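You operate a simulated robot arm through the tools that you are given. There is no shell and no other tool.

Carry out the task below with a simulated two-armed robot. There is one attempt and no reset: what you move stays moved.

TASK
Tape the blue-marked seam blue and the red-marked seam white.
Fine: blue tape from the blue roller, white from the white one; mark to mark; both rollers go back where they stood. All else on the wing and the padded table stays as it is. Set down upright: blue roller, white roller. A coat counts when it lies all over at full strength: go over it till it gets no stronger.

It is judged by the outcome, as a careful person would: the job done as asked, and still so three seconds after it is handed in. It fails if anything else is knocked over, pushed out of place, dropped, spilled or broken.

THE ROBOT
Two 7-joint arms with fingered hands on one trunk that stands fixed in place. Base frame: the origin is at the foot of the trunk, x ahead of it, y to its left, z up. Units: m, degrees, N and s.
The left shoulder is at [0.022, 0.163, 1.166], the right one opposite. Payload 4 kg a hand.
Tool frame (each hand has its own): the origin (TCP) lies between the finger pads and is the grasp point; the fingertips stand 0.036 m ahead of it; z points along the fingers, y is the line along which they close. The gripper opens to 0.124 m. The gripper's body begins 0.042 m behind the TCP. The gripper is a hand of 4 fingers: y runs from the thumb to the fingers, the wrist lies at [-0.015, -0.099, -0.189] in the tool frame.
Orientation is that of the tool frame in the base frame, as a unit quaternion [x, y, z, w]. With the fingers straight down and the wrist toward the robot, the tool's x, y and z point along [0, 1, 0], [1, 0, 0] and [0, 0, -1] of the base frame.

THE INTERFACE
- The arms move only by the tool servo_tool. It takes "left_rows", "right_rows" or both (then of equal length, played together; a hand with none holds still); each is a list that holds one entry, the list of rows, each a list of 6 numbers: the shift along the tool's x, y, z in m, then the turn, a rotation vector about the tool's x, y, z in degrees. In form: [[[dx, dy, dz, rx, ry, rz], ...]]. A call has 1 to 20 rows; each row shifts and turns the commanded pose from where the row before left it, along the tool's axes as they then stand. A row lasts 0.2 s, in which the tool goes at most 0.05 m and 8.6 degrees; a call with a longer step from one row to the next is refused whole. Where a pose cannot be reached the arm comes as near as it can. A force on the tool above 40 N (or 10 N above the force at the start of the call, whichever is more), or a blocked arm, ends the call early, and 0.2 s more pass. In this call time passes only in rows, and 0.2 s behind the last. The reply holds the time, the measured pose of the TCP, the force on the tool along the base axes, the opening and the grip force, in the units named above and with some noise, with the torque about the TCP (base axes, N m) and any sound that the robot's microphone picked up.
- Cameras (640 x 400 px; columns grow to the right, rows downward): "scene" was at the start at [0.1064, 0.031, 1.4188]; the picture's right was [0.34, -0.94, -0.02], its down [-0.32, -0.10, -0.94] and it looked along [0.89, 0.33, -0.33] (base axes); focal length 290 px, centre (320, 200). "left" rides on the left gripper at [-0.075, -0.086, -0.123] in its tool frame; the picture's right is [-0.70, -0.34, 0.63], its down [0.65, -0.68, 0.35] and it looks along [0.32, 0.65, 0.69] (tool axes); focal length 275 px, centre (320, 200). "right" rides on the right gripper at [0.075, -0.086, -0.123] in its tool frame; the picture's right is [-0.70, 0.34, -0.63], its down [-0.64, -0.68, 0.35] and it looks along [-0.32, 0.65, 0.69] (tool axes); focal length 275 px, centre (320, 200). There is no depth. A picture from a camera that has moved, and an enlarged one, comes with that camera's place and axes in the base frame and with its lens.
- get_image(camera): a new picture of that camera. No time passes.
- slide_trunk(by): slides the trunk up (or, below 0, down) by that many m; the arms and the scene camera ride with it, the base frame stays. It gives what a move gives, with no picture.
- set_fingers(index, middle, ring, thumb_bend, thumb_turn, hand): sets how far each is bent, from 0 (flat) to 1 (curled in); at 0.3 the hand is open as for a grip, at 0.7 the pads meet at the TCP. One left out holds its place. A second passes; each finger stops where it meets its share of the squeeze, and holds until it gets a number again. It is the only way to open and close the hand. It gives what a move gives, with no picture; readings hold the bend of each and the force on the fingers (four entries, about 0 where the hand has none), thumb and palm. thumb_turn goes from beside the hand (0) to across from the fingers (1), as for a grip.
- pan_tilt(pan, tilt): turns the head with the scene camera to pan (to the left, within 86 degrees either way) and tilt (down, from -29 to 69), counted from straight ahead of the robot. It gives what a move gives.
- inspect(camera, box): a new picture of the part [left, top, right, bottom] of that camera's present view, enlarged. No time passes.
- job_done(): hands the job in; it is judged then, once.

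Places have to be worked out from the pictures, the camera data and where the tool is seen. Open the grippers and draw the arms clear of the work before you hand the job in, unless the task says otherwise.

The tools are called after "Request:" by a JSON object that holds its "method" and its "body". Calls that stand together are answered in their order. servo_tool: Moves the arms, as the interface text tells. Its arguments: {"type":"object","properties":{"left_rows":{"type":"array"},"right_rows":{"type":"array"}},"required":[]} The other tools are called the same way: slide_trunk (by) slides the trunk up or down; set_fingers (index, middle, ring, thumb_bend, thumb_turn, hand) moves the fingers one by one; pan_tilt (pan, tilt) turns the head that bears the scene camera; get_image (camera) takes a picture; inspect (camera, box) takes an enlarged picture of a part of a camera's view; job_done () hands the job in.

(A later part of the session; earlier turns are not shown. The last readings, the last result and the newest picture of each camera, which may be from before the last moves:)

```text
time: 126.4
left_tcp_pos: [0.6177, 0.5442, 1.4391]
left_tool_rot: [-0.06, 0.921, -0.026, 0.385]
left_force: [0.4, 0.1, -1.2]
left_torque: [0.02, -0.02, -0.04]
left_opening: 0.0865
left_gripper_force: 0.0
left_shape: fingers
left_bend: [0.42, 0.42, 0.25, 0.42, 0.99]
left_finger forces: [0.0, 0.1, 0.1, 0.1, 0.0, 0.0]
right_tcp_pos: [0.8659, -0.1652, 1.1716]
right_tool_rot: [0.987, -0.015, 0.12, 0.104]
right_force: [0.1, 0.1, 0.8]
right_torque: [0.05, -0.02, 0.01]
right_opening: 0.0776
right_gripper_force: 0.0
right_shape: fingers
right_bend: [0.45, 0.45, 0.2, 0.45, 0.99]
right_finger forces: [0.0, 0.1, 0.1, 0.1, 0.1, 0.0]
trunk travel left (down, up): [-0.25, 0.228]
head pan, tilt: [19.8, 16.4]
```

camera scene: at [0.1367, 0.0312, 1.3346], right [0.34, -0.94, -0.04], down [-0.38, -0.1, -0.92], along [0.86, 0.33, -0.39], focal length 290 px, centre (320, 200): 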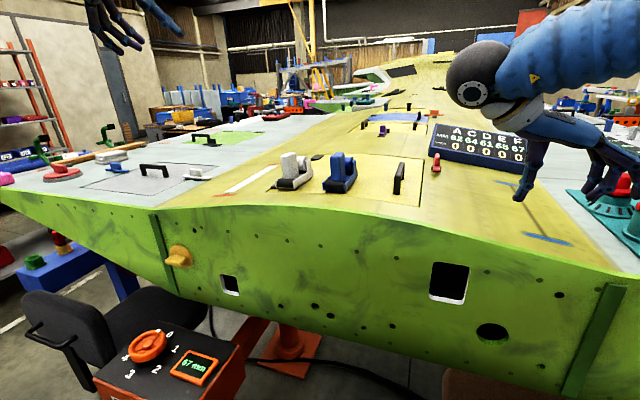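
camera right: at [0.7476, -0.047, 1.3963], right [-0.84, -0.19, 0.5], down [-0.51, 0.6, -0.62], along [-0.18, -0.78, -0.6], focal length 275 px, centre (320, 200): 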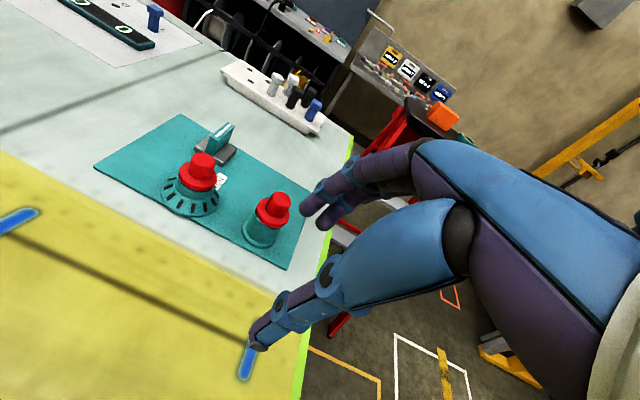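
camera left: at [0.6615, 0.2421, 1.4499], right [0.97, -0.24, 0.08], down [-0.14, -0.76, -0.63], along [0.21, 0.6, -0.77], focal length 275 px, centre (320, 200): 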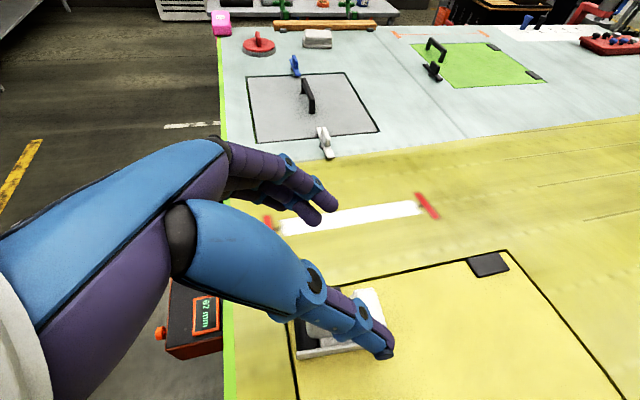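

The whole seam is reachable in that attitude. I move the left arm further out of the way and bring the right hand back to the blue roller with a slightly smaller roll (−17°), which did seem reachable.

Request:
{"method": "servo_tool", "body": {"left_rows": [[[-0.0034, 0.0247, -0.0178, 0, 0, 0], [-0.0034, 0.0247, -0.0178, 0, 0, 0], [-0.0034, 0.0247, -0.0178, 0, 0, 0], [-0.0034, 0.0247, -0.0178, 0, 0, 0], [0, 0, 0, 0, 0, 0]]], "right_rows": [[[0.0084, 0.0071, -0.0332, 0, 0, 0], [0.0084, 0.0071, -0.0332, 0, 0, 0], [0.0084, 0.0071, -0.0332, 0, 0, 0], [0.0084, 0.0071, -0.0332, 0, 0, 0], [0, 0, 0, 0, 0, 0]]]}}

Request:
{"method": "servo_tool", "body": {"right_rows": [[[-0.01726, -0.03569, -0.01194, 0, 0, 0], [-0.01726, -0.03569, -0.01194, 0, 0, 0], [-0.01726, -0.03569, -0.01194, 0, 0, 0], [-0.01726, -0.03569, -0.01194, 0, 0, 0], [-0.01726, -0.03569, -0.01194, 0, 0, 0], [-0.01726, -0.03569, -0.01194, 0, 0, 0], [-0.01726, -0.03569, -0.01194, 0, 0, 0], [-0.01726, -0.03569, -0.01194, 0, 0, 0], [-0.01726, -0.03569, -0.01194, 0, 0, 0], [-0.01726, -0.03569, -0.01194, 0, 0, 0], [0, 0, 0, -5.15, 0.29, -1.24], [0, 0, 0, 0, 0, 0]]]}}

Request:
{"method": "get_image", "body": {"camera": "right"}}

Request:
{"method": "get_image", "body": {"camera": "scene"}}

```text
time: 127.6
left_tcp_pos: [0.5703, 0.6449, 1.4876]
left_tool_rot: [-0.061, 0.921, -0.027, 0.383]
left_force: [1.0, 0.2, -1.0]
left_torque: [0.02, 0.02, 0.02]
left_opening: 0.0866
left_gripper_force: 0.1
left_shape: fingers
left_bend: [0.42, 0.42, 0.25, 0.42, 0.99]
left_finger forces: [0.0, 0.0, 0.0, 0.0, 0.0, 0.0]
right_tcp_pos: [0.8683, -0.1683, 1.3074]
right_tool_rot: [0.987, -0.015, 0.118, 0.105]
right_force: [0.6, -0.8, -0.5]
right_torque: [0.0, 0.05, 0.0]
right_opening: 0.0773
right_gripper_force: 0.1
right_shape: fingers
right_bend: [0.45, 0.45, 0.2, 0.45, 0.99]
right_finger forces: [0.0, 0.1, 0.0, 0.1, 0.0, 0.1]
trunk travel left (down, up): [-0.25, 0.228]
head pan, tilt: [19.8, 16.4]
```

```text
time: 130.4
left_tcp_pos: [0.5684, 0.6451, 1.4889]
left_tool_rot: [-0.061, 0.921, -0.028, 0.384]
left_force: [0.5, -0.1, -0.1]
left_torque: [0.01, -0.02, -0.01]
left_opening: 0.0867
left_gripper_force: 0.0
left_shape: fingers
left_bend: [0.42, 0.42, 0.25, 0.42, 0.99]
left_finger forces: [0.0, 0.1, 0.1, 0.1, 0.0, 0.1]
right_tcp_pos: [0.7131, 0.1159, 1.3438]
right_tool_rot: [0.987, -0.051, 0.113, 0.099]
right_force: [-0.1, -0.1, -0.4]
right_torque: [0.02, 0.0, 0.0]
right_opening: 0.0774
right_gripper_force: 0.0
right_shape: fingers
right_bend: [0.45, 0.45, 0.2, 0.45, 0.99]
right_finger forces: [0.0, 0.0, 0.0, 0.1, 0.0, 0.0]
right hand out of reach, approached as far as the arm can: row 11
trunk travel left (down, up): [-0.25, 0.228]
head pan, tilt: [19.8, 16.4]
stopped in row 12 (right hand): the arm was blocked; the commanded pose is now the measured one
```

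```text
taken
camera right: at [0.7706, 0.2198, 1.4604], right [-0.85, -0.14, 0.5], down [-0.47, 0.64, -0.61], along [-0.24, -0.75, -0.61], focal length 275 px, centre (320, 200)
```

right: 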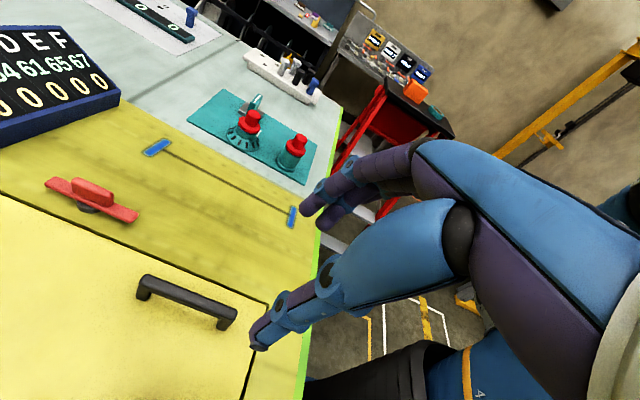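

```text
taken
camera scene: at [0.1368, 0.0312, 1.3345], right [0.34, -0.94, -0.04], down [-0.38, -0.1, -0.92], along [0.86, 0.33, -0.39], focal length 290 px, centre (320, 200)
```

scene: 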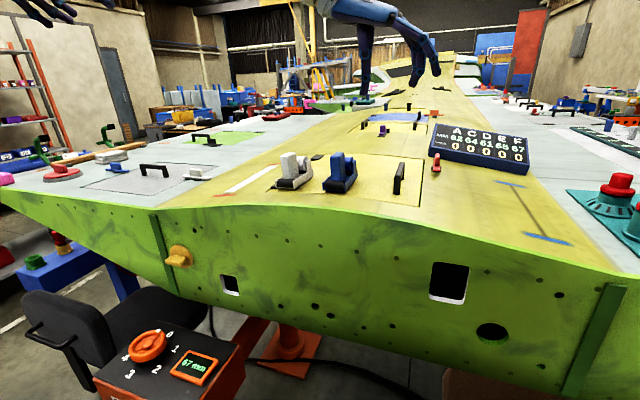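

Too far across for that attitude, so I'll pick the blue roller up with the plain 45° attitude (which reaches), set it down on the wing near its seam and regrasp there. I turn the right hand back and hover over the blue roller.

Request:
{"method": "servo_tool", "body": {"right_rows": [[[0, 0, 0, 2.13, 6.3, 0.23], [0, 0, 0, 2.13, 6.3, 0.23], [0, 0, 0, 2.13, 6.3, 0.23], [0, 0, 0, 2.13, 6.3, 0.23], [0, 0, 0, 2.13, 6.3, 0.23], [-0.0179, -0.0221, 0.0064, 0, 0, 0], [-0.0179, -0.0221, 0.0064, 0, 0, 0], [-0.0179, -0.0221, 0.0064, 0, 0, 0], [-0.0179, -0.0221, 0.0064, 0, 0, 0], [0, 0, 0, 0, 0, 0]]]}}

Request:
{"method": "inspect", "body": {"camera": "right", "box": [160, 160, 440, 400]}}

Request:
{"method": "inspect", "body": {"camera": "scene", "box": [260, 60, 420, 210]}}

```text
time: 132.6
left_tcp_pos: [0.5681, 0.6466, 1.4894]
left_tool_rot: [-0.062, 0.92, -0.028, 0.385]
left_force: [-0.2, 0.3, 0.4]
left_torque: [0.01, -0.01, 0.01]
left_opening: 0.0868
left_gripper_force: 0.0
left_shape: fingers
left_bend: [0.42, 0.42, 0.25, 0.42, 0.99]
left_finger forces: [0.0, 0.0, 0.0, 0.1, 0.0, 0.1]
right_tcp_pos: [0.6846, 0.2061, 1.2695]
right_tool_rot: [0.924, -0.018, 0.382, 0.018]
right_force: [-0.6, -0.4, -0.2]
right_torque: [0.01, -0.01, 0.05]
right_opening: 0.0776
right_gripper_force: 0.1
right_shape: fingers
right_bend: [0.45, 0.45, 0.2, 0.45, 0.99]
right_finger forces: [0.1, 0.0, 0.0, 0.0, 0.0, 0.0]
trunk travel left (down, up): [-0.25, 0.228]
head pan, tilt: [19.8, 16.4]
```

```text
1.67 times, centred on (300, 280) of right
camera zoom: at [0.6549, 0.2974, 1.4072], right [-0.96, -0.29, -0.04], down [-0.18, 0.68, -0.71], along [0.23, -0.68, -0.7], focal length 459 px, centre (353, 67)
```

zoom: 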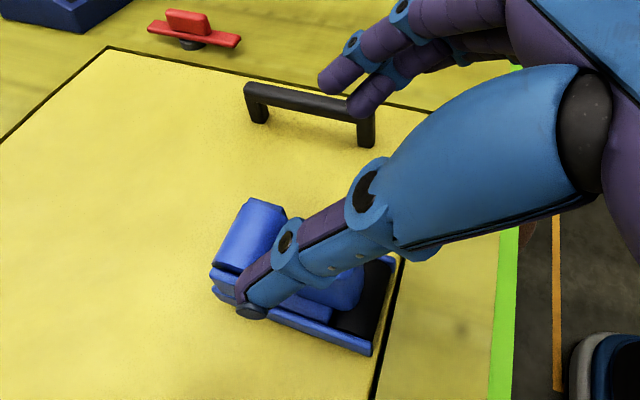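

```text
2.67 times, centred on (340, 135) of scene
camera zoom: at [0.1366, 0.0304, 1.3346], right [0.34, -0.94, -0.04], down [-0.38, -0.1, -0.92], along [0.86, 0.33, -0.39], focal length 772 px, centre (267, 373)
```

zoom: 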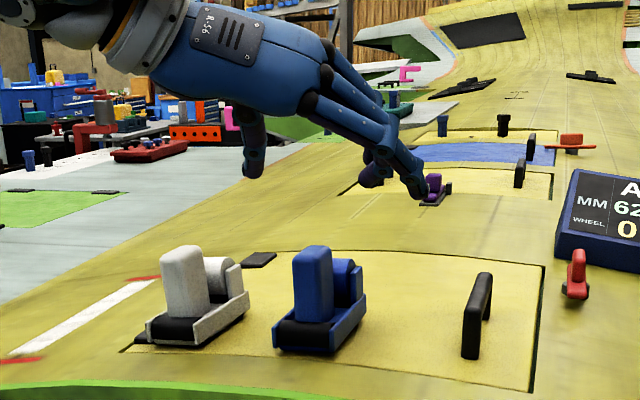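

Hovering correctly above the blue handle (top ≈ (0.707, 0.206)). I lower partway and check the straddle.

Request:
{"method": "servo_tool", "body": {"right_rows": [[[-0.0128, -0.0003, 0.0129, 0, 0, 0], [-0.0128, -0.0003, 0.0129, 0, 0, 0], [-0.0128, -0.0003, 0.0129, 0, 0, 0], [0, 0, 0, 0, 0, 0]]]}}

Request:
{"method": "inspect", "body": {"camera": "right", "box": [200, 160, 420, 360]}}

Request:
{"method": "inspect", "body": {"camera": "scene", "box": [290, 90, 410, 200]}}

```text
time: 133.6
left_tcp_pos: [0.5684, 0.6461, 1.489]
left_tool_rot: [-0.062, 0.921, -0.028, 0.384]
left_force: [0.4, 0.1, 0.3]
left_torque: [0.0, 0.02, -0.01]
left_opening: 0.0867
left_gripper_force: 0.0
left_shape: fingers
left_bend: [0.42, 0.42, 0.25, 0.42, 0.99]
left_finger forces: [0.0, 0.1, 0.1, 0.1, 0.0, 0.0]
right_tcp_pos: [0.6859, 0.2056, 1.2152]
right_tool_rot: [0.924, -0.019, 0.382, 0.018]
right_force: [0.6, 0.1, -0.7]
right_torque: [-0.01, 0.0, 0.02]
right_opening: 0.0775
right_gripper_force: 0.0
right_shape: fingers
right_bend: [0.45, 0.45, 0.2, 0.45, 0.99]
right_finger forces: [0.0, 0.1, 0.0, 0.1, 0.0, 0.0]
trunk travel left (down, up): [-0.25, 0.228]
head pan, tilt: [19.8, 16.4]
```

```text
2.00 times, centred on (310, 260) of right
camera zoom: at [0.6555, 0.2978, 1.3527], right [-0.96, -0.29, -0.04], down [-0.18, 0.68, -0.71], along [0.23, -0.68, -0.7], focal length 551 px, centre (340, 80)
```

zoom: 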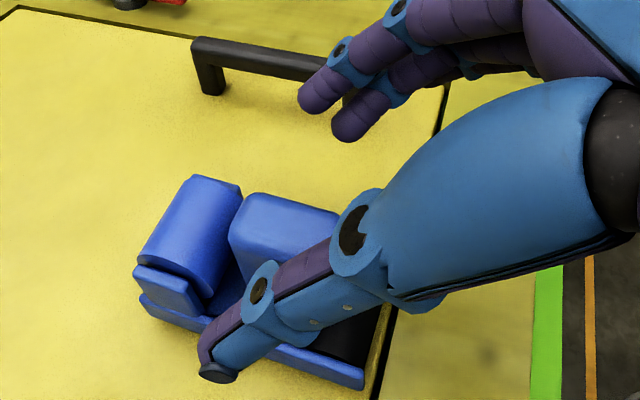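

```text
3.64 times, centred on (350, 145) of scene
camera zoom: at [0.1366, 0.0311, 1.3346], right [0.34, -0.94, -0.04], down [-0.38, -0.1, -0.92], along [0.86, 0.33, -0.39], focal length 1053 px, centre (211, 400)
```

zoom: 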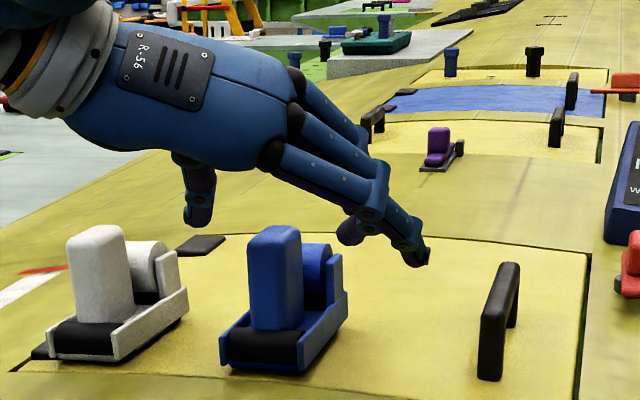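

Good: thumb between the two rollers with room, fingers on the other side clear of the panel handle. I lower to the grip height.

Request:
{"method": "servo_tool", "body": {"right_rows": [[[-0.0094, -0.0004, 0.0088, 0, 0, 0], [-0.0094, -0.0004, 0.0088, 0, 0, 0], [0, 0, 0, 0, 0, 0]]]}}

Request:
{"method": "set_fingers", "body": {"hand": "right", "index": 0.57, "middle": 0.57, "thumb_bend": 0.57}}

Request:
{"method": "inspect", "body": {"camera": "right", "box": [200, 160, 420, 360]}}

Request:
{"method": "inspect", "body": {"camera": "scene", "box": [300, 120, 380, 190]}}

```text
time: 134.4
left_tcp_pos: [0.5681, 0.6449, 1.4874]
left_tool_rot: [-0.061, 0.921, -0.027, 0.385]
left_force: [-0.2, -0.5, 0.5]
left_torque: [-0.02, 0.03, -0.03]
left_opening: 0.0868
left_gripper_force: 0.0
left_shape: fingers
left_bend: [0.42, 0.42, 0.25, 0.42, 0.99]
left_finger forces: [0.0, 0.1, 0.0, 0.1, 0.0, 0.0]
right_tcp_pos: [0.6844, 0.2058, 1.1899]
right_tool_rot: [0.924, -0.018, 0.382, 0.019]
right_force: [0.5, 0.0, -1.1]
right_torque: [0.03, 0.01, -0.01]
right_opening: 0.0779
right_gripper_force: 0.2
right_shape: fingers
right_bend: [0.45, 0.45, 0.2, 0.45, 0.99]
right_finger forces: [0.1, 0.1, 0.0, 0.0, 0.0, 0.0]
trunk travel left (down, up): [-0.25, 0.228]
head pan, tilt: [19.8, 16.4]
```

```text
time: 135.4
left_tcp_pos: [0.5679, 0.646, 1.4887]
left_tool_rot: [-0.061, 0.921, -0.027, 0.383]
left_force: [-1.4, -0.5, 0.7]
left_torque: [0.01, 0.04, 0.0]
left_opening: 0.0865
left_gripper_force: 0.1
left_shape: fingers
left_bend: [0.42, 0.42, 0.25, 0.42, 0.99]
left_finger forces: [0.0, 0.0, 0.0, 0.0, 0.0, 0.0]
right_tcp_pos: [0.6851, 0.2057, 1.19]
right_tool_rot: [0.924, -0.018, 0.383, 0.019]
right_force: [0.9, 0.8, 0.4]
right_torque: [0.01, 0.02, 0.0]
right_opening: 0.0437
right_gripper_force: 0.0
right_shape: fingers
right_bend: [0.56, 0.56, 0.2, 0.56, 1.0]
right_finger forces: [0.0, 0.1, 0.1, 0.1, 0.0, 0.0]
trunk travel left (down, up): [-0.25, 0.228]
head pan, tilt: [19.8, 16.4]
```

```text
2.00 times, centred on (310, 260) of right
camera zoom: at [0.6551, 0.2974, 1.3261], right [-0.96, -0.29, -0.04], down [-0.18, 0.68, -0.71], along [0.23, -0.68, -0.7], focal length 551 px, centre (340, 80)
```

zoom: 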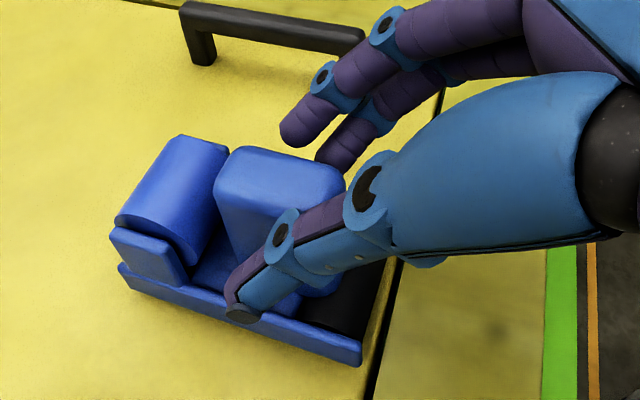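

```text
5.71 times, centred on (340, 155) of scene
camera zoom: at [0.1372, 0.0312, 1.3344], right [0.34, -0.94, -0.04], down [-0.38, -0.1, -0.92], along [0.86, 0.32, -0.39], focal length 1655 px, centre (206, 457)
```

zoom: 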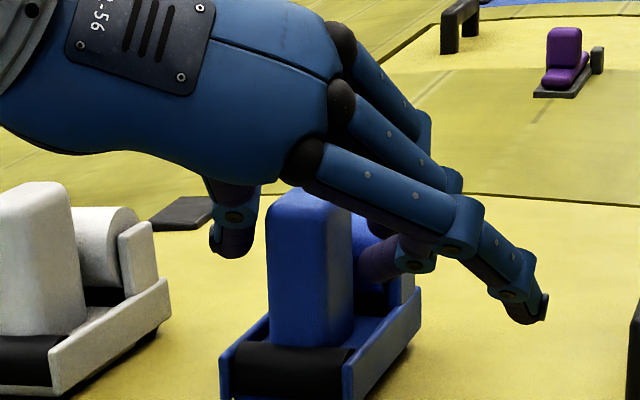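

Both sides are within a few mm of the handle. I close to light contact.

Request:
{"method": "set_fingers", "body": {"hand": "right", "index": 0.61, "middle": 0.61, "thumb_bend": 0.61}}

Request:
{"method": "inspect", "body": {"camera": "right", "box": [200, 160, 420, 360]}}

```text
time: 136.4
left_tcp_pos: [0.5687, 0.6455, 1.4879]
left_tool_rot: [-0.062, 0.921, -0.027, 0.385]
left_force: [-0.9, 0.3, -0.1]
left_torque: [0.0, 0.01, -0.01]
left_opening: 0.0867
left_gripper_force: 0.1
left_shape: fingers
left_bend: [0.42, 0.42, 0.25, 0.42, 0.99]
left_finger forces: [0.0, 0.0, 0.1, 0.1, 0.0, 0.1]
right_tcp_pos: [0.6863, 0.2066, 1.189]
right_tool_rot: [0.924, -0.019, 0.383, 0.019]
right_force: [0.2, 0.1, -0.1]
right_torque: [-0.01, -0.03, -0.04]
right_opening: 0.0319
right_gripper_force: 1.5
right_shape: fingers
right_bend: [0.6, 0.6, 0.2, 0.61, 1.0]
right_finger forces: [1.2, 0.8, 0.1, 0.0, 1.6, 0.0]
trunk travel left (down, up): [-0.25, 0.228]
head pan, tilt: [19.8, 16.4]
```

```text
2.00 times, centred on (310, 260) of right
camera zoom: at [0.6551, 0.2974, 1.3261], right [-0.96, -0.29, -0.04], down [-0.18, 0.68, -0.71], along [0.23, -0.68, -0.7], focal length 551 px, centre (340, 80)
```

zoom: 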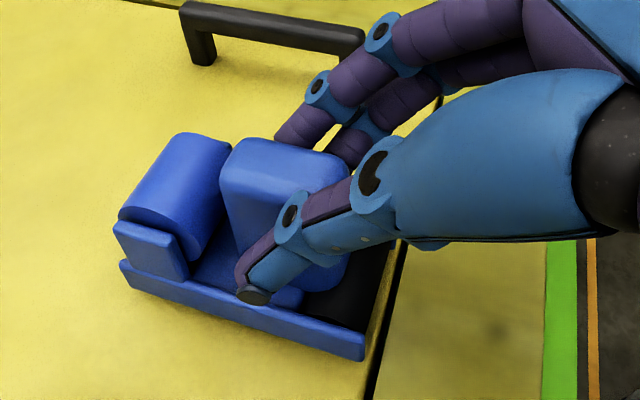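

Balanced light contact. I tighten firmly and then lift 6 cm.

Request:
{"method": "set_fingers", "body": {"hand": "right", "index": 0.7, "middle": 0.7, "thumb_bend": 0.7}}

Request:
{"method": "set_fingers", "body": {"hand": "right", "index": 0.78, "middle": 0.78, "thumb_bend": 0.78}}

Request:
{"method": "inspect", "body": {"camera": "right", "box": [200, 160, 420, 360]}}

Request:
{"method": "inspect", "body": {"camera": "scene", "box": [300, 120, 380, 190]}}

```text
time: 137.4
left_tcp_pos: [0.5679, 0.6457, 1.4886]
left_tool_rot: [-0.061, 0.921, -0.027, 0.384]
left_force: [0.6, -0.3, 0.6]
left_torque: [-0.02, -0.02, 0.03]
left_opening: 0.0865
left_gripper_force: 0.0
left_shape: fingers
left_bend: [0.42, 0.42, 0.25, 0.42, 0.99]
left_finger forces: [0.0, 0.0, 0.1, 0.0, 0.0, 0.1]
right_tcp_pos: [0.6847, 0.2055, 1.1897]
right_tool_rot: [0.924, -0.019, 0.382, 0.019]
right_force: [-0.5, -0.1, 9.4]
right_torque: [-0.28, -0.24, -0.07]
right_opening: 0.0244
right_gripper_force: 18.5
right_shape: fingers
right_bend: [0.63, 0.63, 0.2, 0.66, 1.0]
right_finger forces: [8.2, 9.1, 0.1, 0.1, 18.4, 0.0]
trunk travel left (down, up): [-0.25, 0.228]
head pan, tilt: [19.8, 16.4]
```

```text
time: 138.4
left_tcp_pos: [0.567, 0.6463, 1.4889]
left_tool_rot: [-0.061, 0.921, -0.028, 0.384]
left_force: [0.4, -0.6, 0.2]
left_torque: [0.02, -0.02, 0.0]
left_opening: 0.0869
left_gripper_force: 0.1
left_shape: fingers
left_bend: [0.42, 0.42, 0.25, 0.42, 0.99]
left_finger forces: [0.0, 0.1, 0.0, 0.0, 0.0, 0.0]
right_tcp_pos: [0.6836, 0.2067, 1.1896]
right_tool_rot: [0.923, -0.018, 0.383, 0.02]
right_force: [1.9, 0.4, 10.5]
right_torque: [-0.33, -0.32, 0.02]
right_opening: 0.0211
right_gripper_force: 24.7
right_shape: fingers
right_bend: [0.62, 0.62, 0.2, 0.66, 1.0]
right_finger forces: [12.1, 12.0, 0.0, 0.0, 25.5, 0.0]
trunk travel left (down, up): [-0.25, 0.228]
head pan, tilt: [19.8, 16.4]
```

```text
2.00 times, centred on (310, 260) of right
camera zoom: at [0.6545, 0.2972, 1.3267], right [-0.96, -0.29, -0.04], down [-0.18, 0.68, -0.71], along [0.23, -0.68, -0.7], focal length 551 px, centre (340, 80)
```

zoom: 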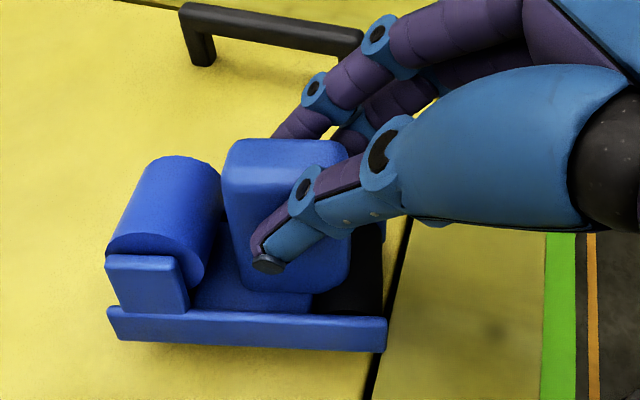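

```text
5.71 times, centred on (340, 155) of scene
camera zoom: at [0.1366, 0.0311, 1.3346], right [0.34, -0.94, -0.04], down [-0.38, -0.1, -0.92], along [0.86, 0.33, -0.39], focal length 1655 px, centre (206, 457)
```

zoom: 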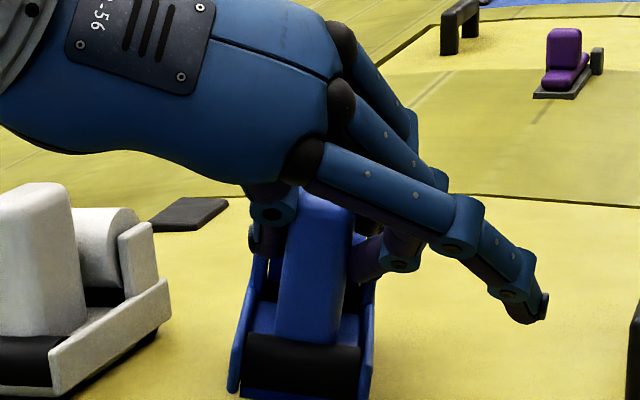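

As expected it turned in the grip (yaw ≈ +13°, slight lean) and is held at 25 N. I lift it straight up and then measure.

Request:
{"method": "servo_tool", "body": {"right_rows": [[[0.0071, 0.0002, -0.0071, 0, 0, 0], [0.0141, 0.0003, -0.0142, 0, 0, 0], [0.0141, 0.0003, -0.0142, 0, 0, 0], [0.0141, 0.0003, -0.0142, 0, 0, 0], [0, 0, 0, 0, 0, 0]]]}}

Request:
{"method": "inspect", "body": {"camera": "right", "box": [200, 160, 420, 360]}}

Request:
{"method": "inspect", "body": {"camera": "scene", "box": [290, 90, 390, 180]}}

```text
time: 139.6
left_tcp_pos: [0.5693, 0.6464, 1.4877]
left_tool_rot: [-0.062, 0.92, -0.027, 0.385]
left_force: [0.1, 0.0, 0.0]
left_torque: [0.01, 0.02, 0.0]
left_opening: 0.0867
left_gripper_force: 0.1
left_shape: fingers
left_bend: [0.42, 0.42, 0.25, 0.42, 0.99]
left_finger forces: [0.0, 0.0, 0.0, 0.0, 0.0, 0.0]
right_tcp_pos: [0.6849, 0.2081, 1.2577]
right_tool_rot: [0.924, -0.019, 0.382, 0.019]
right_force: [-0.6, -0.9, -1.7]
right_torque: [-0.01, 0.08, -0.01]
right_opening: 0.0212
right_gripper_force: 23.6
right_shape: fingers
right_bend: [0.62, 0.62, 0.2, 0.66, 1.0]
right_finger forces: [12.9, 10.6, 0.0, 0.1, 23.2, 0.1]
trunk travel left (down, up): [-0.25, 0.228]
head pan, tilt: [19.8, 16.4]
```

```text
2.00 times, centred on (310, 260) of right
camera zoom: at [0.6557, 0.2986, 1.3952], right [-0.96, -0.29, -0.04], down [-0.18, 0.68, -0.71], along [0.23, -0.68, -0.7], focal length 551 px, centre (340, 80)
```

zoom: 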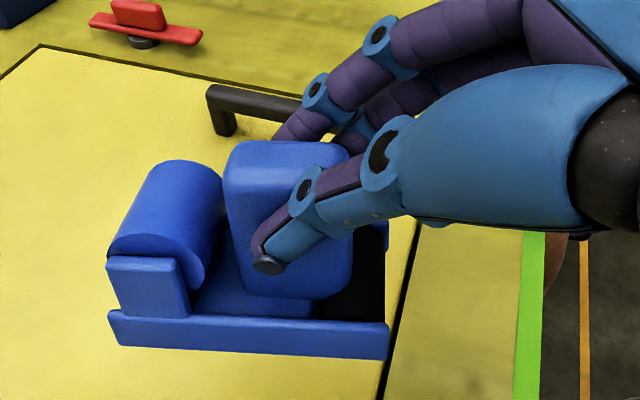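

```text
4.44 times, centred on (340, 135) of scene
camera zoom: at [0.1377, 0.0314, 1.3343], right [0.34, -0.94, -0.04], down [-0.38, -0.1, -0.92], along [0.86, 0.32, -0.39], focal length 1287 px, centre (231, 489)
```

zoom: 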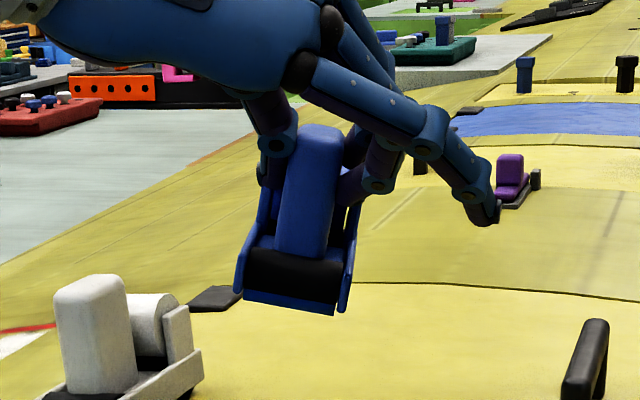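

Blue roller is held firmly. I carry it over toward the blue seam (high over the panel handle) and turn the hand so it comes roughly level with the wing there.

Request:
{"method": "servo_tool", "body": {"right_rows": [[[0.0141, 0.0003, -0.0142, 0, 0, 0], [0.0141, 0.0003, -0.0142, 0, 0, 0], [0.0017, 0.03, 0.0024, 0, 0, 0], [0.0017, 0.03, 0.0024, 0, 0, 0], [0.0017, 0.03, 0.0024, 0, 0, 0], [0.0017, 0.03, 0.0024, 0, 0, 0], [0.0017, 0.03, 0.0024, 0, 0, 0], [0.0017, 0.03, 0.0024, 0, 0, 0], [0.0017, 0.03, 0.0024, 0, 0, 0], [0.0017, 0.03, 0.0024, 0, 0, 0], [0.0017, 0.03, 0.0024, 0, 0, 0], [0.0017, 0.03, 0.0024, 0, 0, 0], [0.0017, 0.03, 0.0024, 0, 0, 0], [0, 0, 0, 0.98, 1.93, 0.97], [0, 0, 0, 0.98, 1.93, 0.97], [0, 0, 0, 0.98, 1.93, 0.97], [0, 0, 0, 0.98, 1.93, 0.97], [0, 0, 0, 0, 0, 0]]]}}

Request:
{"method": "get_image", "body": {"camera": "right"}}

Request:
{"method": "inspect", "body": {"camera": "scene", "box": [420, 60, 580, 220]}}

```text
time: 143.4
left_tcp_pos: [0.5695, 0.6458, 1.4886]
left_tool_rot: [-0.062, 0.921, -0.028, 0.384]
left_force: [-0.2, 0.2, -1.1]
left_torque: [0.0, -0.04, -0.01]
left_opening: 0.0868
left_gripper_force: 0.1
left_shape: fingers
left_bend: [0.42, 0.42, 0.25, 0.42, 0.99]
left_finger forces: [0.0, 0.0, 0.1, 0.0, 0.0, 0.0]
right_tcp_pos: [0.7015, -0.1243, 1.3012]
right_tool_rot: [0.895, -0.035, 0.444, -0.025]
right_force: [-0.3, 1.2, -2.1]
right_torque: [0.0, 0.08, 0.0]
right_opening: 0.021
right_gripper_force: 23.4
right_shape: fingers
right_bend: [0.62, 0.62, 0.2, 0.66, 1.0]
right_finger forces: [12.9, 10.7, 0.0, 0.1, 23.0, 0.1]
trunk travel left (down, up): [-0.25, 0.228]
head pan, tilt: [19.8, 16.4]
```

```text
taken
camera right: at [0.651, -0.0454, 1.4395], right [-0.94, -0.28, -0.2], down [-0.08, 0.74, -0.67], along [0.33, -0.61, -0.72], focal length 275 px, centre (320, 200)
```

right: 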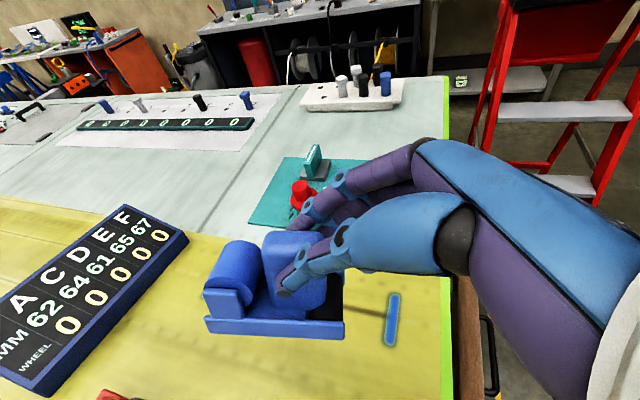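

```text
2.50 times, centred on (500, 140) of scene
camera zoom: at [0.1371, 0.0311, 1.3345], right [0.34, -0.94, -0.04], down [-0.38, -0.1, -0.92], along [0.86, 0.32, -0.39], focal length 724 px, centre (-130, 350)
```

zoom: 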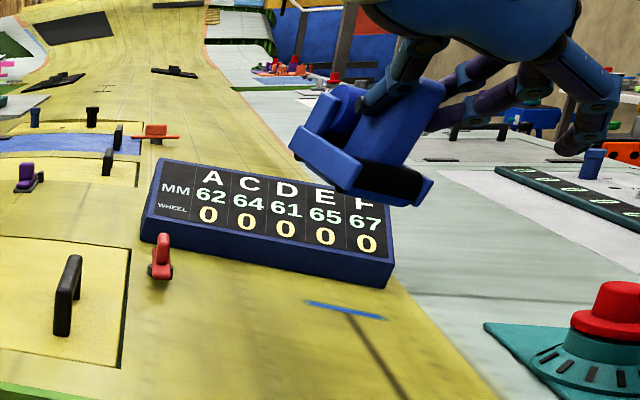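

Everything else is undisturbed. I enlarge the views to measure how the blue roller is oriented now.

Request:
{"method": "inspect", "body": {"camera": "right", "box": [190, 210, 370, 350]}}

Request:
{"method": "inspect", "body": {"camera": "scene", "box": [485, 85, 565, 150]}}

```text
2.86 times, centred on (280, 280) of right
camera zoom: at [0.651, -0.0454, 1.4395], right [-0.94, -0.28, -0.2], down [-0.08, 0.74, -0.67], along [0.33, -0.61, -0.72], focal length 786 px, centre (434, -29)
```

zoom: 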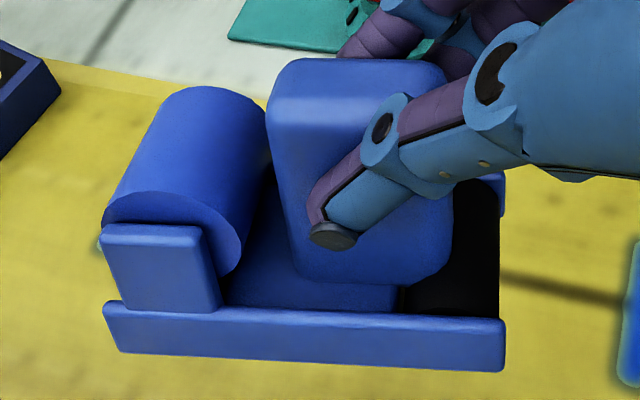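

```text
6.15 times, centred on (525, 118) of scene
camera zoom: at [0.1371, 0.0311, 1.3345], right [0.34, -0.94, -0.04], down [-0.38, -0.1, -0.92], along [0.86, 0.32, -0.39], focal length 1782 px, centre (-942, 708)
```

zoom: 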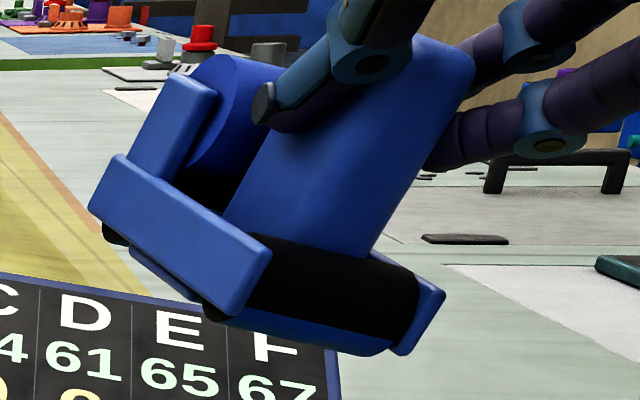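

Measured: yaw +13°, rear 7.5° high, lean ≈16° to −y. I level it (pitch/roll) and also try turning the hand −13° in yaw so that the roller lines up with the seam.

Request:
{"method": "servo_tool", "body": {"right_rows": [[[0, 0, 0, -2.03, -3.52, -2.22], [0, 0, 0, -2.03, -3.52, -2.22], [0, 0, 0, -5.15, 0.5, 3.93], [0, 0, 0, -5.15, 0.5, 3.93], [0, 0, 0, 0, 0, 0]]]}}

Request:
{"method": "inspect", "body": {"camera": "right", "box": [190, 210, 370, 350]}}

Request:
{"method": "inspect", "body": {"camera": "scene", "box": [465, 85, 565, 165]}}

```text
time: 144.6
left_tcp_pos: [0.5694, 0.6445, 1.4887]
left_tool_rot: [-0.061, 0.921, -0.027, 0.384]
left_force: [0.0, 0.3, 0.1]
left_torque: [-0.01, 0.01, 0.0]
left_opening: 0.0866
left_gripper_force: 0.1
left_shape: fingers
left_bend: [0.42, 0.42, 0.25, 0.42, 0.99]
left_finger forces: [0.0, 0.1, 0.0, 0.0, 0.1, 0.0]
right_tcp_pos: [0.7009, -0.126, 1.2992]
right_tool_rot: [0.91, -0.113, 0.392, 0.078]
right_force: [0.0, 0.2, -1.7]
right_torque: [0.03, 0.07, 0.03]
right_opening: 0.0214
right_gripper_force: 23.5
right_shape: fingers
right_bend: [0.62, 0.62, 0.2, 0.66, 1.0]
right_finger forces: [12.8, 10.6, 0.1, 0.0, 23.1, 0.0]
trunk travel left (down, up): [-0.25, 0.228]
head pan, tilt: [19.8, 16.4]
```

```text
2.86 times, centred on (280, 280) of right
camera zoom: at [0.688, -0.024, 1.4323], right [-1.0, -0.08, -0.06], down [-0.01, 0.67, -0.74], along [0.1, -0.74, -0.67], focal length 786 px, centre (434, -29)
```

zoom: 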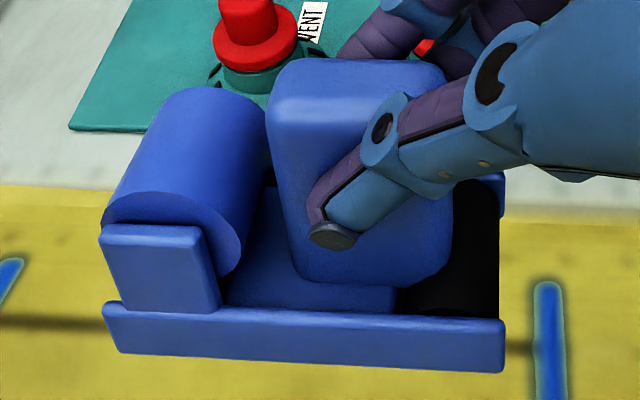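

```text
5.00 times, centred on (515, 125) of scene
camera zoom: at [0.1377, 0.03, 1.3343], right [0.34, -0.94, -0.04], down [-0.38, -0.09, -0.92], along [0.86, 0.33, -0.39], focal length 1448 px, centre (-655, 575)
```

zoom: 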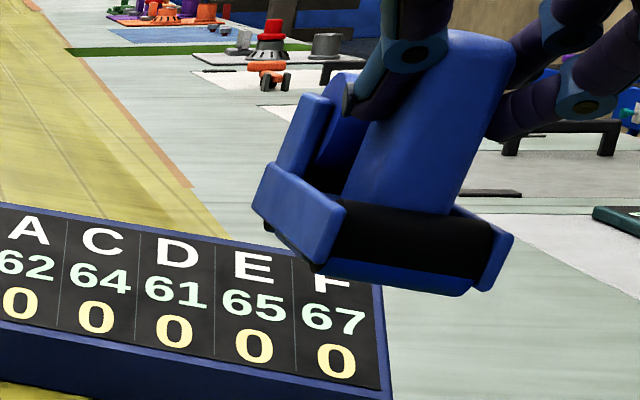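

The roller is now parallel to the seam: yaw ≈ 0°, pitch ≈ 0°, lean ≈ 11.5°. I test whether this grip can be used directly: lower toward the near end of the blue seam, staying 3 cm above.

Request:
{"method": "servo_tool", "body": {"right_rows": [[[-0.0151, 0.0074, 0.0126, 0, 0, 0], [-0.0151, 0.0074, 0.0126, 0, 0, 0], [-0.0151, 0.0074, 0.0126, 0, 0, 0], [-0.0151, 0.0074, 0.0126, 0, 0, 0], [-0.0151, 0.0074, 0.0126, 0, 0, 0], [-0.0151, 0.0074, 0.0126, 0, 0, 0], [0, 0, 0, 0, 0, 0]]]}}

Request:
{"method": "inspect", "body": {"camera": "right", "box": [190, 210, 410, 390]}}

Request:
{"method": "inspect", "body": {"camera": "scene", "box": [460, 120, 600, 250]}}

```text
time: 146.2
left_tcp_pos: [0.568, 0.646, 1.4888]
left_tool_rot: [-0.061, 0.921, -0.028, 0.385]
left_force: [0.3, -0.2, -0.5]
left_torque: [0.01, 0.0, -0.02]
left_opening: 0.0868
left_gripper_force: 0.1
left_shape: fingers
left_bend: [0.42, 0.42, 0.25, 0.42, 0.99]
left_finger forces: [0.1, 0.0, 0.0, 0.1, 0.0, 0.1]
right_tcp_pos: [0.6793, -0.1703, 1.1863]
right_tool_rot: [0.909, -0.113, 0.393, 0.079]
right_force: [-0.9, 0.2, -3.0]
right_torque: [0.0, 0.06, -0.04]
right_opening: 0.0214
right_gripper_force: 23.0
right_shape: fingers
right_bend: [0.62, 0.62, 0.2, 0.66, 1.0]
right_finger forces: [12.8, 10.6, 0.1, 0.0, 23.0, 0.0]
trunk travel left (down, up): [-0.25, 0.228]
head pan, tilt: [19.8, 16.4]
```

```text
2.22 times, centred on (300, 300) of right
camera zoom: at [0.6676, -0.069, 1.3187], right [-0.99, -0.08, -0.06], down [-0.01, 0.67, -0.74], along [0.1, -0.74, -0.67], focal length 612 px, centre (364, -22)
```

zoom: 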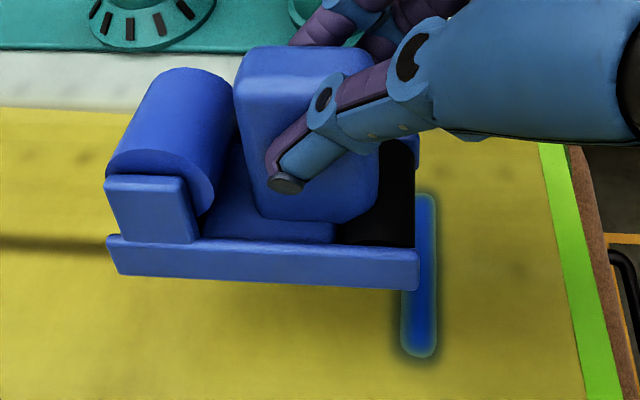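

```text
3.08 times, centred on (530, 185) of scene
camera zoom: at [0.137, 0.0315, 1.3345], right [0.34, -0.94, -0.04], down [-0.38, -0.1, -0.92], along [0.86, 0.32, -0.39], focal length 891 px, centre (-326, 246)
```

zoom: 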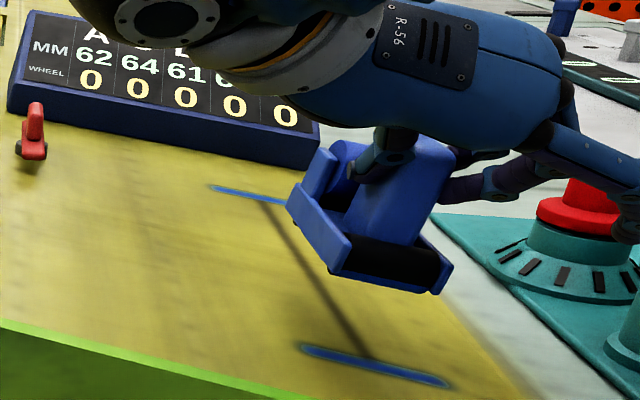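

This grip reaches the seam directly, so no regrasp is needed. Roller centre is at y≈−0.170 vs seam −0.1735, lean about 2° short. I correct both and move over the start (near end of roller at x≈0.641), ~1.5 cm up.

Request:
{"method": "servo_tool", "body": {"right_rows": [[[-0.0167, 0.0047, -0.0018, 0, 0, 0], [-0.0167, 0.0047, -0.0018, 0, 0, 0], [0, 0, 0, 1.33, -0.53, 1.39], [0, 0, 0, 0, 0, 0]]]}}

Request:
{"method": "inspect", "body": {"camera": "right", "box": [190, 210, 410, 390]}}

Request:
{"method": "inspect", "body": {"camera": "scene", "box": [490, 160, 590, 250]}}

```text
time: 147.2
left_tcp_pos: [0.5695, 0.6463, 1.4874]
left_tool_rot: [-0.062, 0.921, -0.028, 0.384]
left_force: [1.0, 1.0, -0.1]
left_torque: [0.0, 0.01, -0.02]
left_opening: 0.0867
left_gripper_force: 0.1
left_shape: fingers
left_bend: [0.42, 0.42, 0.25, 0.42, 0.99]
left_finger forces: [0.1, 0.0, 0.0, 0.0, 0.0, 0.0]
right_tcp_pos: [0.6546, -0.1748, 1.1646]
right_tool_rot: [0.91, -0.119, 0.392, 0.063]
right_force: [0.1, 0.1, -2.1]
right_torque: [0.0, 0.12, -0.02]
right_opening: 0.0211
right_gripper_force: 22.9
right_shape: fingers
right_bend: [0.62, 0.62, 0.2, 0.66, 1.0]
right_finger forces: [12.8, 10.6, 0.1, 0.1, 23.0, 0.1]
trunk travel left (down, up): [-0.25, 0.228]
head pan, tilt: [19.8, 16.4]
```

```text
2.22 times, centred on (300, 300) of right
camera zoom: at [0.6405, -0.0773, 1.3001], right [-0.99, -0.08, -0.06], down [-0.01, 0.69, -0.72], along [0.1, -0.72, -0.69], focal length 612 px, centre (364, -22)
```

zoom: 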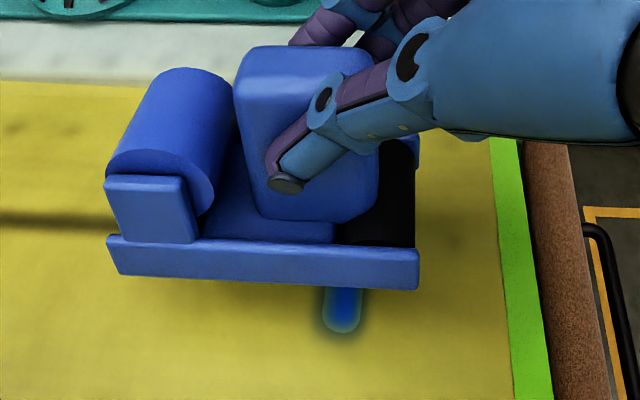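

```text
4.44 times, centred on (540, 205) of scene
camera zoom: at [0.137, 0.0315, 1.3345], right [0.34, -0.94, -0.04], down [-0.38, -0.1, -0.92], along [0.86, 0.32, -0.39], focal length 1287 px, centre (-658, 178)
```

zoom: 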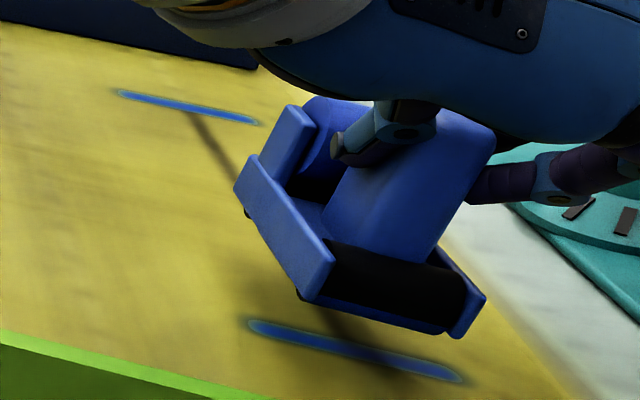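

The roller is parallel to the mark, centred on the seam within 1–2 mm and about 1.4 cm above it. I lower it slowly.

Request:
{"method": "servo_tool", "body": {"right_rows": [[[-0.0022, 0.0003, 0.0021, 0, 0, 0], [-0.0022, 0.0003, 0.0021, 0, 0, 0], [-0.0022, 0.0003, 0.0021, 0, 0, 0], [-0.0015, 0.0003, 0.0014, 0, 0, 0], [0, 0, 0, 0, 0, 0]]]}}

Request:
{"method": "inspect", "body": {"camera": "scene", "box": [500, 180, 580, 240]}}

```text
time: 148.4
left_tcp_pos: [0.5699, 0.6446, 1.488]
left_tool_rot: [-0.061, 0.921, -0.027, 0.384]
left_force: [-0.1, 1.0, -0.4]
left_torque: [0.0, 0.03, 0.01]
left_opening: 0.0866
left_gripper_force: 0.1
left_shape: fingers
left_bend: [0.42, 0.42, 0.25, 0.42, 0.99]
left_finger forces: [0.1, 0.1, 0.0, 0.1, 0.0, 0.1]
right_tcp_pos: [0.6544, -0.1759, 1.1517]
right_tool_rot: [0.91, -0.118, 0.392, 0.063]
right_force: [0.0, 0.2, -1.9]
right_torque: [0.01, 0.06, 0.01]
right_opening: 0.0211
right_gripper_force: 22.6
right_shape: fingers
right_bend: [0.62, 0.62, 0.2, 0.66, 1.0]
right_finger forces: [12.7, 10.6, 0.0, 0.0, 23.0, 0.0]
trunk travel left (down, up): [-0.25, 0.228]
head pan, tilt: [19.8, 16.4]
```

```text
6.67 times, centred on (540, 210) of scene
camera zoom: at [0.1373, 0.0309, 1.3344], right [0.34, -0.94, -0.04], down [-0.38, -0.1, -0.92], along [0.86, 0.33, -0.39], focal length 1931 px, centre (-1147, 133)
```

zoom: 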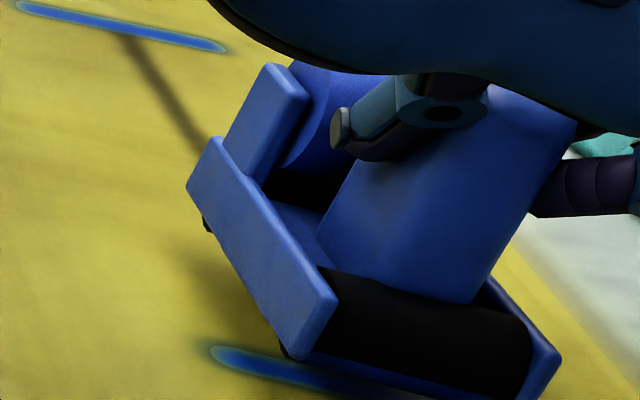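

Still a few mm above. Two more small steps.

Request:
{"method": "servo_tool", "body": {"right_rows": [[[-0.0013, -0.0003, 0.0011, 0, 0, 0], [-0.0013, -0.0003, 0.0011, 0, 0, 0], [0, 0, 0, 0, 0, 0]]]}}

Request:
{"method": "inspect", "body": {"camera": "scene", "box": [510, 195, 600, 255]}}

```text
time: 149.2
left_tcp_pos: [0.5688, 0.6454, 1.4886]
left_tool_rot: [-0.061, 0.921, -0.028, 0.384]
left_force: [0.3, 0.1, 0.0]
left_torque: [0.01, -0.02, 0.01]
left_opening: 0.0869
left_gripper_force: 0.1
left_shape: fingers
left_bend: [0.42, 0.42, 0.25, 0.42, 0.99]
left_finger forces: [0.0, 0.1, 0.0, 0.0, 0.1, 0.1]
right_tcp_pos: [0.6533, -0.1768, 1.1488]
right_tool_rot: [0.911, -0.119, 0.391, 0.063]
right_force: [-0.4, -0.4, -1.7]
right_torque: [-0.01, 0.08, 0.0]
right_opening: 0.0212
right_gripper_force: 23.4
right_shape: fingers
right_bend: [0.62, 0.62, 0.2, 0.66, 1.0]
right_finger forces: [12.7, 10.6, 0.1, 0.0, 23.1, 0.0]
trunk travel left (down, up): [-0.25, 0.228]
head pan, tilt: [19.8, 16.4]
```

```text
6.67 times, centred on (555, 225) of scene
camera zoom: at [0.1373, 0.031, 1.3344], right [0.34, -0.94, -0.04], down [-0.38, -0.1, -0.92], along [0.86, 0.33, -0.39], focal length 1931 px, centre (-1247, 33)
```

zoom: 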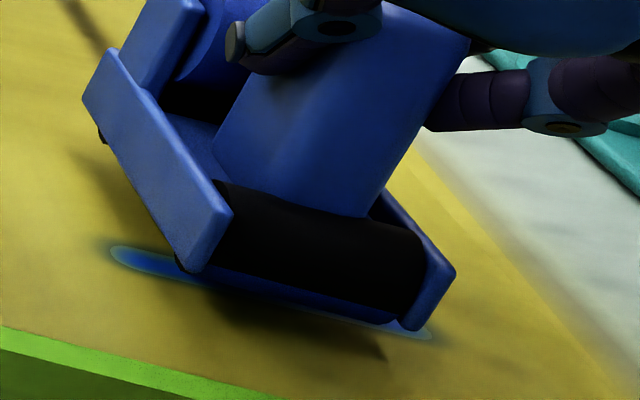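

Practically at the surface. I check lateral centring with the hand camera close-up before touching.

Request:
{"method": "inspect", "body": {"camera": "right", "box": [270, 270, 370, 350]}}

Request:
{"method": "inspect", "body": {"camera": "right", "box": [150, 250, 250, 340]}}

```text
5.00 times, centred on (320, 310) of right
camera zoom: at [0.6402, -0.0787, 1.2848], right [-0.99, -0.08, -0.06], down [-0.01, 0.69, -0.72], along [0.1, -0.72, -0.69], focal length 1376 px, centre (320, -350)
```

zoom: 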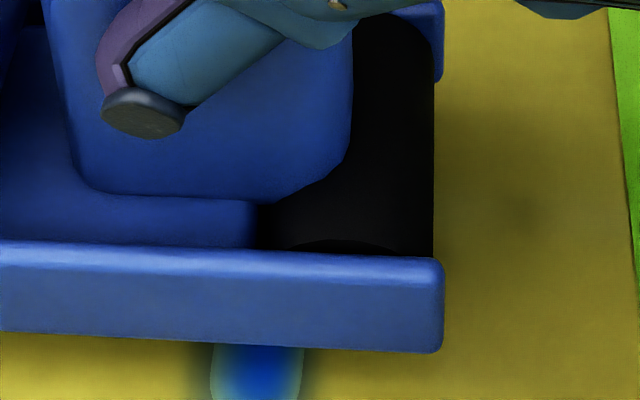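

```text
4.44 times, centred on (200, 295) of right
camera zoom: at [0.6402, -0.0787, 1.2848], right [-0.99, -0.08, -0.06], down [-0.01, 0.69, -0.72], along [0.1, -0.72, -0.69], focal length 1224 px, centre (853, -222)
```

zoom: 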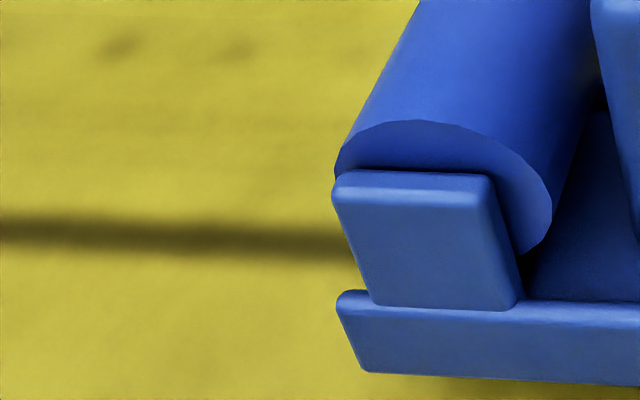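

I need the mark's free end too.

Request:
{"method": "inspect", "body": {"camera": "right", "box": [270, 300, 370, 380]}}

```text
5.00 times, centred on (320, 340) of right
camera zoom: at [0.6402, -0.0787, 1.2848], right [-0.99, -0.08, -0.06], down [-0.01, 0.69, -0.72], along [0.1, -0.72, -0.69], focal length 1376 px, centre (320, -500)
```

zoom: 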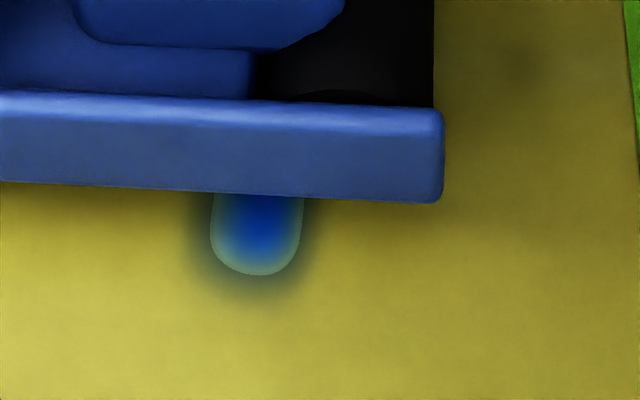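

The overhang of the mark past the rail equals what I had on the red seam, so it is centred. I touch down now.

Request:
{"method": "servo_tool", "body": {"right_rows": [[[-0.0011, 0, 0.001, 0, 0, 0], [-0.0011, 0, 0.001, 0, 0, 0], [0, 0, 0, 0, 0, 0]]]}}

```text
time: 150.0
left_tcp_pos: [0.5679, 0.6464, 1.4873]
left_tool_rot: [-0.061, 0.921, -0.027, 0.384]
left_force: [1.0, -0.1, -0.3]
left_torque: [0.02, -0.02, -0.01]
left_opening: 0.0866
left_gripper_force: 0.1
left_shape: fingers
left_bend: [0.42, 0.42, 0.25, 0.42, 0.99]
left_finger forces: [0.0, 0.1, 0.0, 0.1, 0.0, 0.1]
right_tcp_pos: [0.6546, -0.1753, 1.1463]
right_tool_rot: [0.911, -0.119, 0.39, 0.062]
right_force: [0.4, -0.7, -2.0]
right_torque: [0.01, 0.11, -0.02]
right_opening: 0.0212
right_gripper_force: 23.5
right_shape: fingers
right_bend: [0.62, 0.62, 0.2, 0.66, 1.0]
right_finger forces: [12.8, 10.6, 0.0, 0.0, 23.0, 0.0]
trunk travel left (down, up): [-0.25, 0.228]
head pan, tilt: [19.8, 16.4]
```

No contact yet (force only its weight). Another 2 mm in small steps.

Request:
{"method": "servo_tool", "body": {"right_rows": [[[-0.0011, 0, 0.001, 0, 0, 0], [-0.0008, 0, 0.0007, 0, 0, 0], [0, 0, 0, 0, 0, 0]]]}}

Request:
{"method": "inspect", "body": {"camera": "scene", "box": [510, 195, 600, 255]}}

```text
time: 150.8
left_tcp_pos: [0.5684, 0.6447, 1.4883]
left_tool_rot: [-0.061, 0.921, -0.027, 0.384]
left_force: [0.0, 0.8, 0.4]
left_torque: [0.02, 0.04, 0.0]
left_opening: 0.0866
left_gripper_force: 0.1
left_shape: fingers
left_bend: [0.42, 0.42, 0.25, 0.42, 0.99]
left_finger forces: [0.1, 0.0, 0.0, 0.0, 0.0, 0.1]
right_tcp_pos: [0.6543, -0.175, 1.1437]
right_tool_rot: [0.91, -0.12, 0.392, 0.062]
right_force: [0.6, 0.1, -2.0]
right_torque: [-0.01, 0.1, 0.0]
right_opening: 0.0212
right_gripper_force: 23.4
right_shape: fingers
right_bend: [0.62, 0.62, 0.2, 0.66, 1.0]
right_finger forces: [12.7, 10.7, 0.0, 0.0, 23.2, 0.1]
trunk travel left (down, up): [-0.25, 0.228]
head pan, tilt: [19.8, 16.4]
```

```text
6.67 times, centred on (555, 225) of scene
camera zoom: at [0.1373, 0.031, 1.3344], right [0.34, -0.94, -0.04], down [-0.38, -0.1, -0.92], along [0.86, 0.33, -0.39], focal length 1931 px, centre (-1247, 33)
```

zoom: 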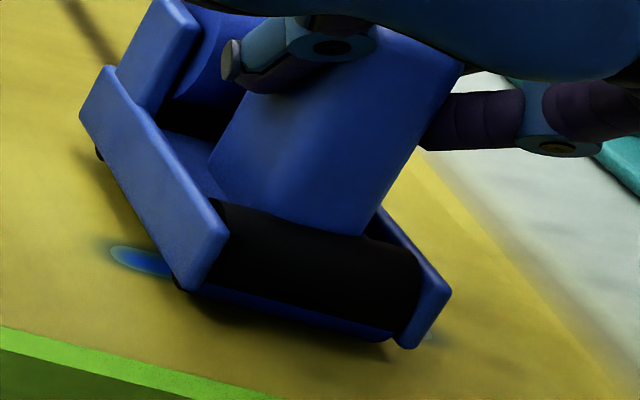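

Still hovering a hair above. Two more 1.2 mm steps.

Request:
{"method": "servo_tool", "body": {"right_rows": [[[-0.0009, 0, 0.0008, 0, 0, 0], [-0.0009, 0, 0.0008, 0, 0, 0], [0, 0, 0, 0, 0, 0]]]}}

```text
time: 151.6
left_tcp_pos: [0.5689, 0.6466, 1.4888]
left_tool_rot: [-0.061, 0.92, -0.028, 0.385]
left_force: [-0.4, -0.3, 0.0]
left_torque: [0.0, 0.02, -0.01]
left_opening: 0.0867
left_gripper_force: 0.1
left_shape: fingers
left_bend: [0.42, 0.42, 0.25, 0.42, 0.99]
left_finger forces: [0.0, 0.1, 0.0, 0.0, 0.1, 0.1]
right_tcp_pos: [0.6532, -0.1758, 1.1424]
right_tool_rot: [0.91, -0.119, 0.392, 0.063]
right_force: [0.8, 0.3, 9.6]
right_torque: [-0.22, -0.06, 0.05]
right_opening: 0.0209
right_gripper_force: 24.4
right_shape: fingers
right_bend: [0.62, 0.62, 0.2, 0.66, 1.0]
right_finger forces: [11.9, 11.2, 0.1, 0.0, 25.2, 0.1]
trunk travel left (down, up): [-0.25, 0.228]
head pan, tilt: [19.8, 16.4]
```

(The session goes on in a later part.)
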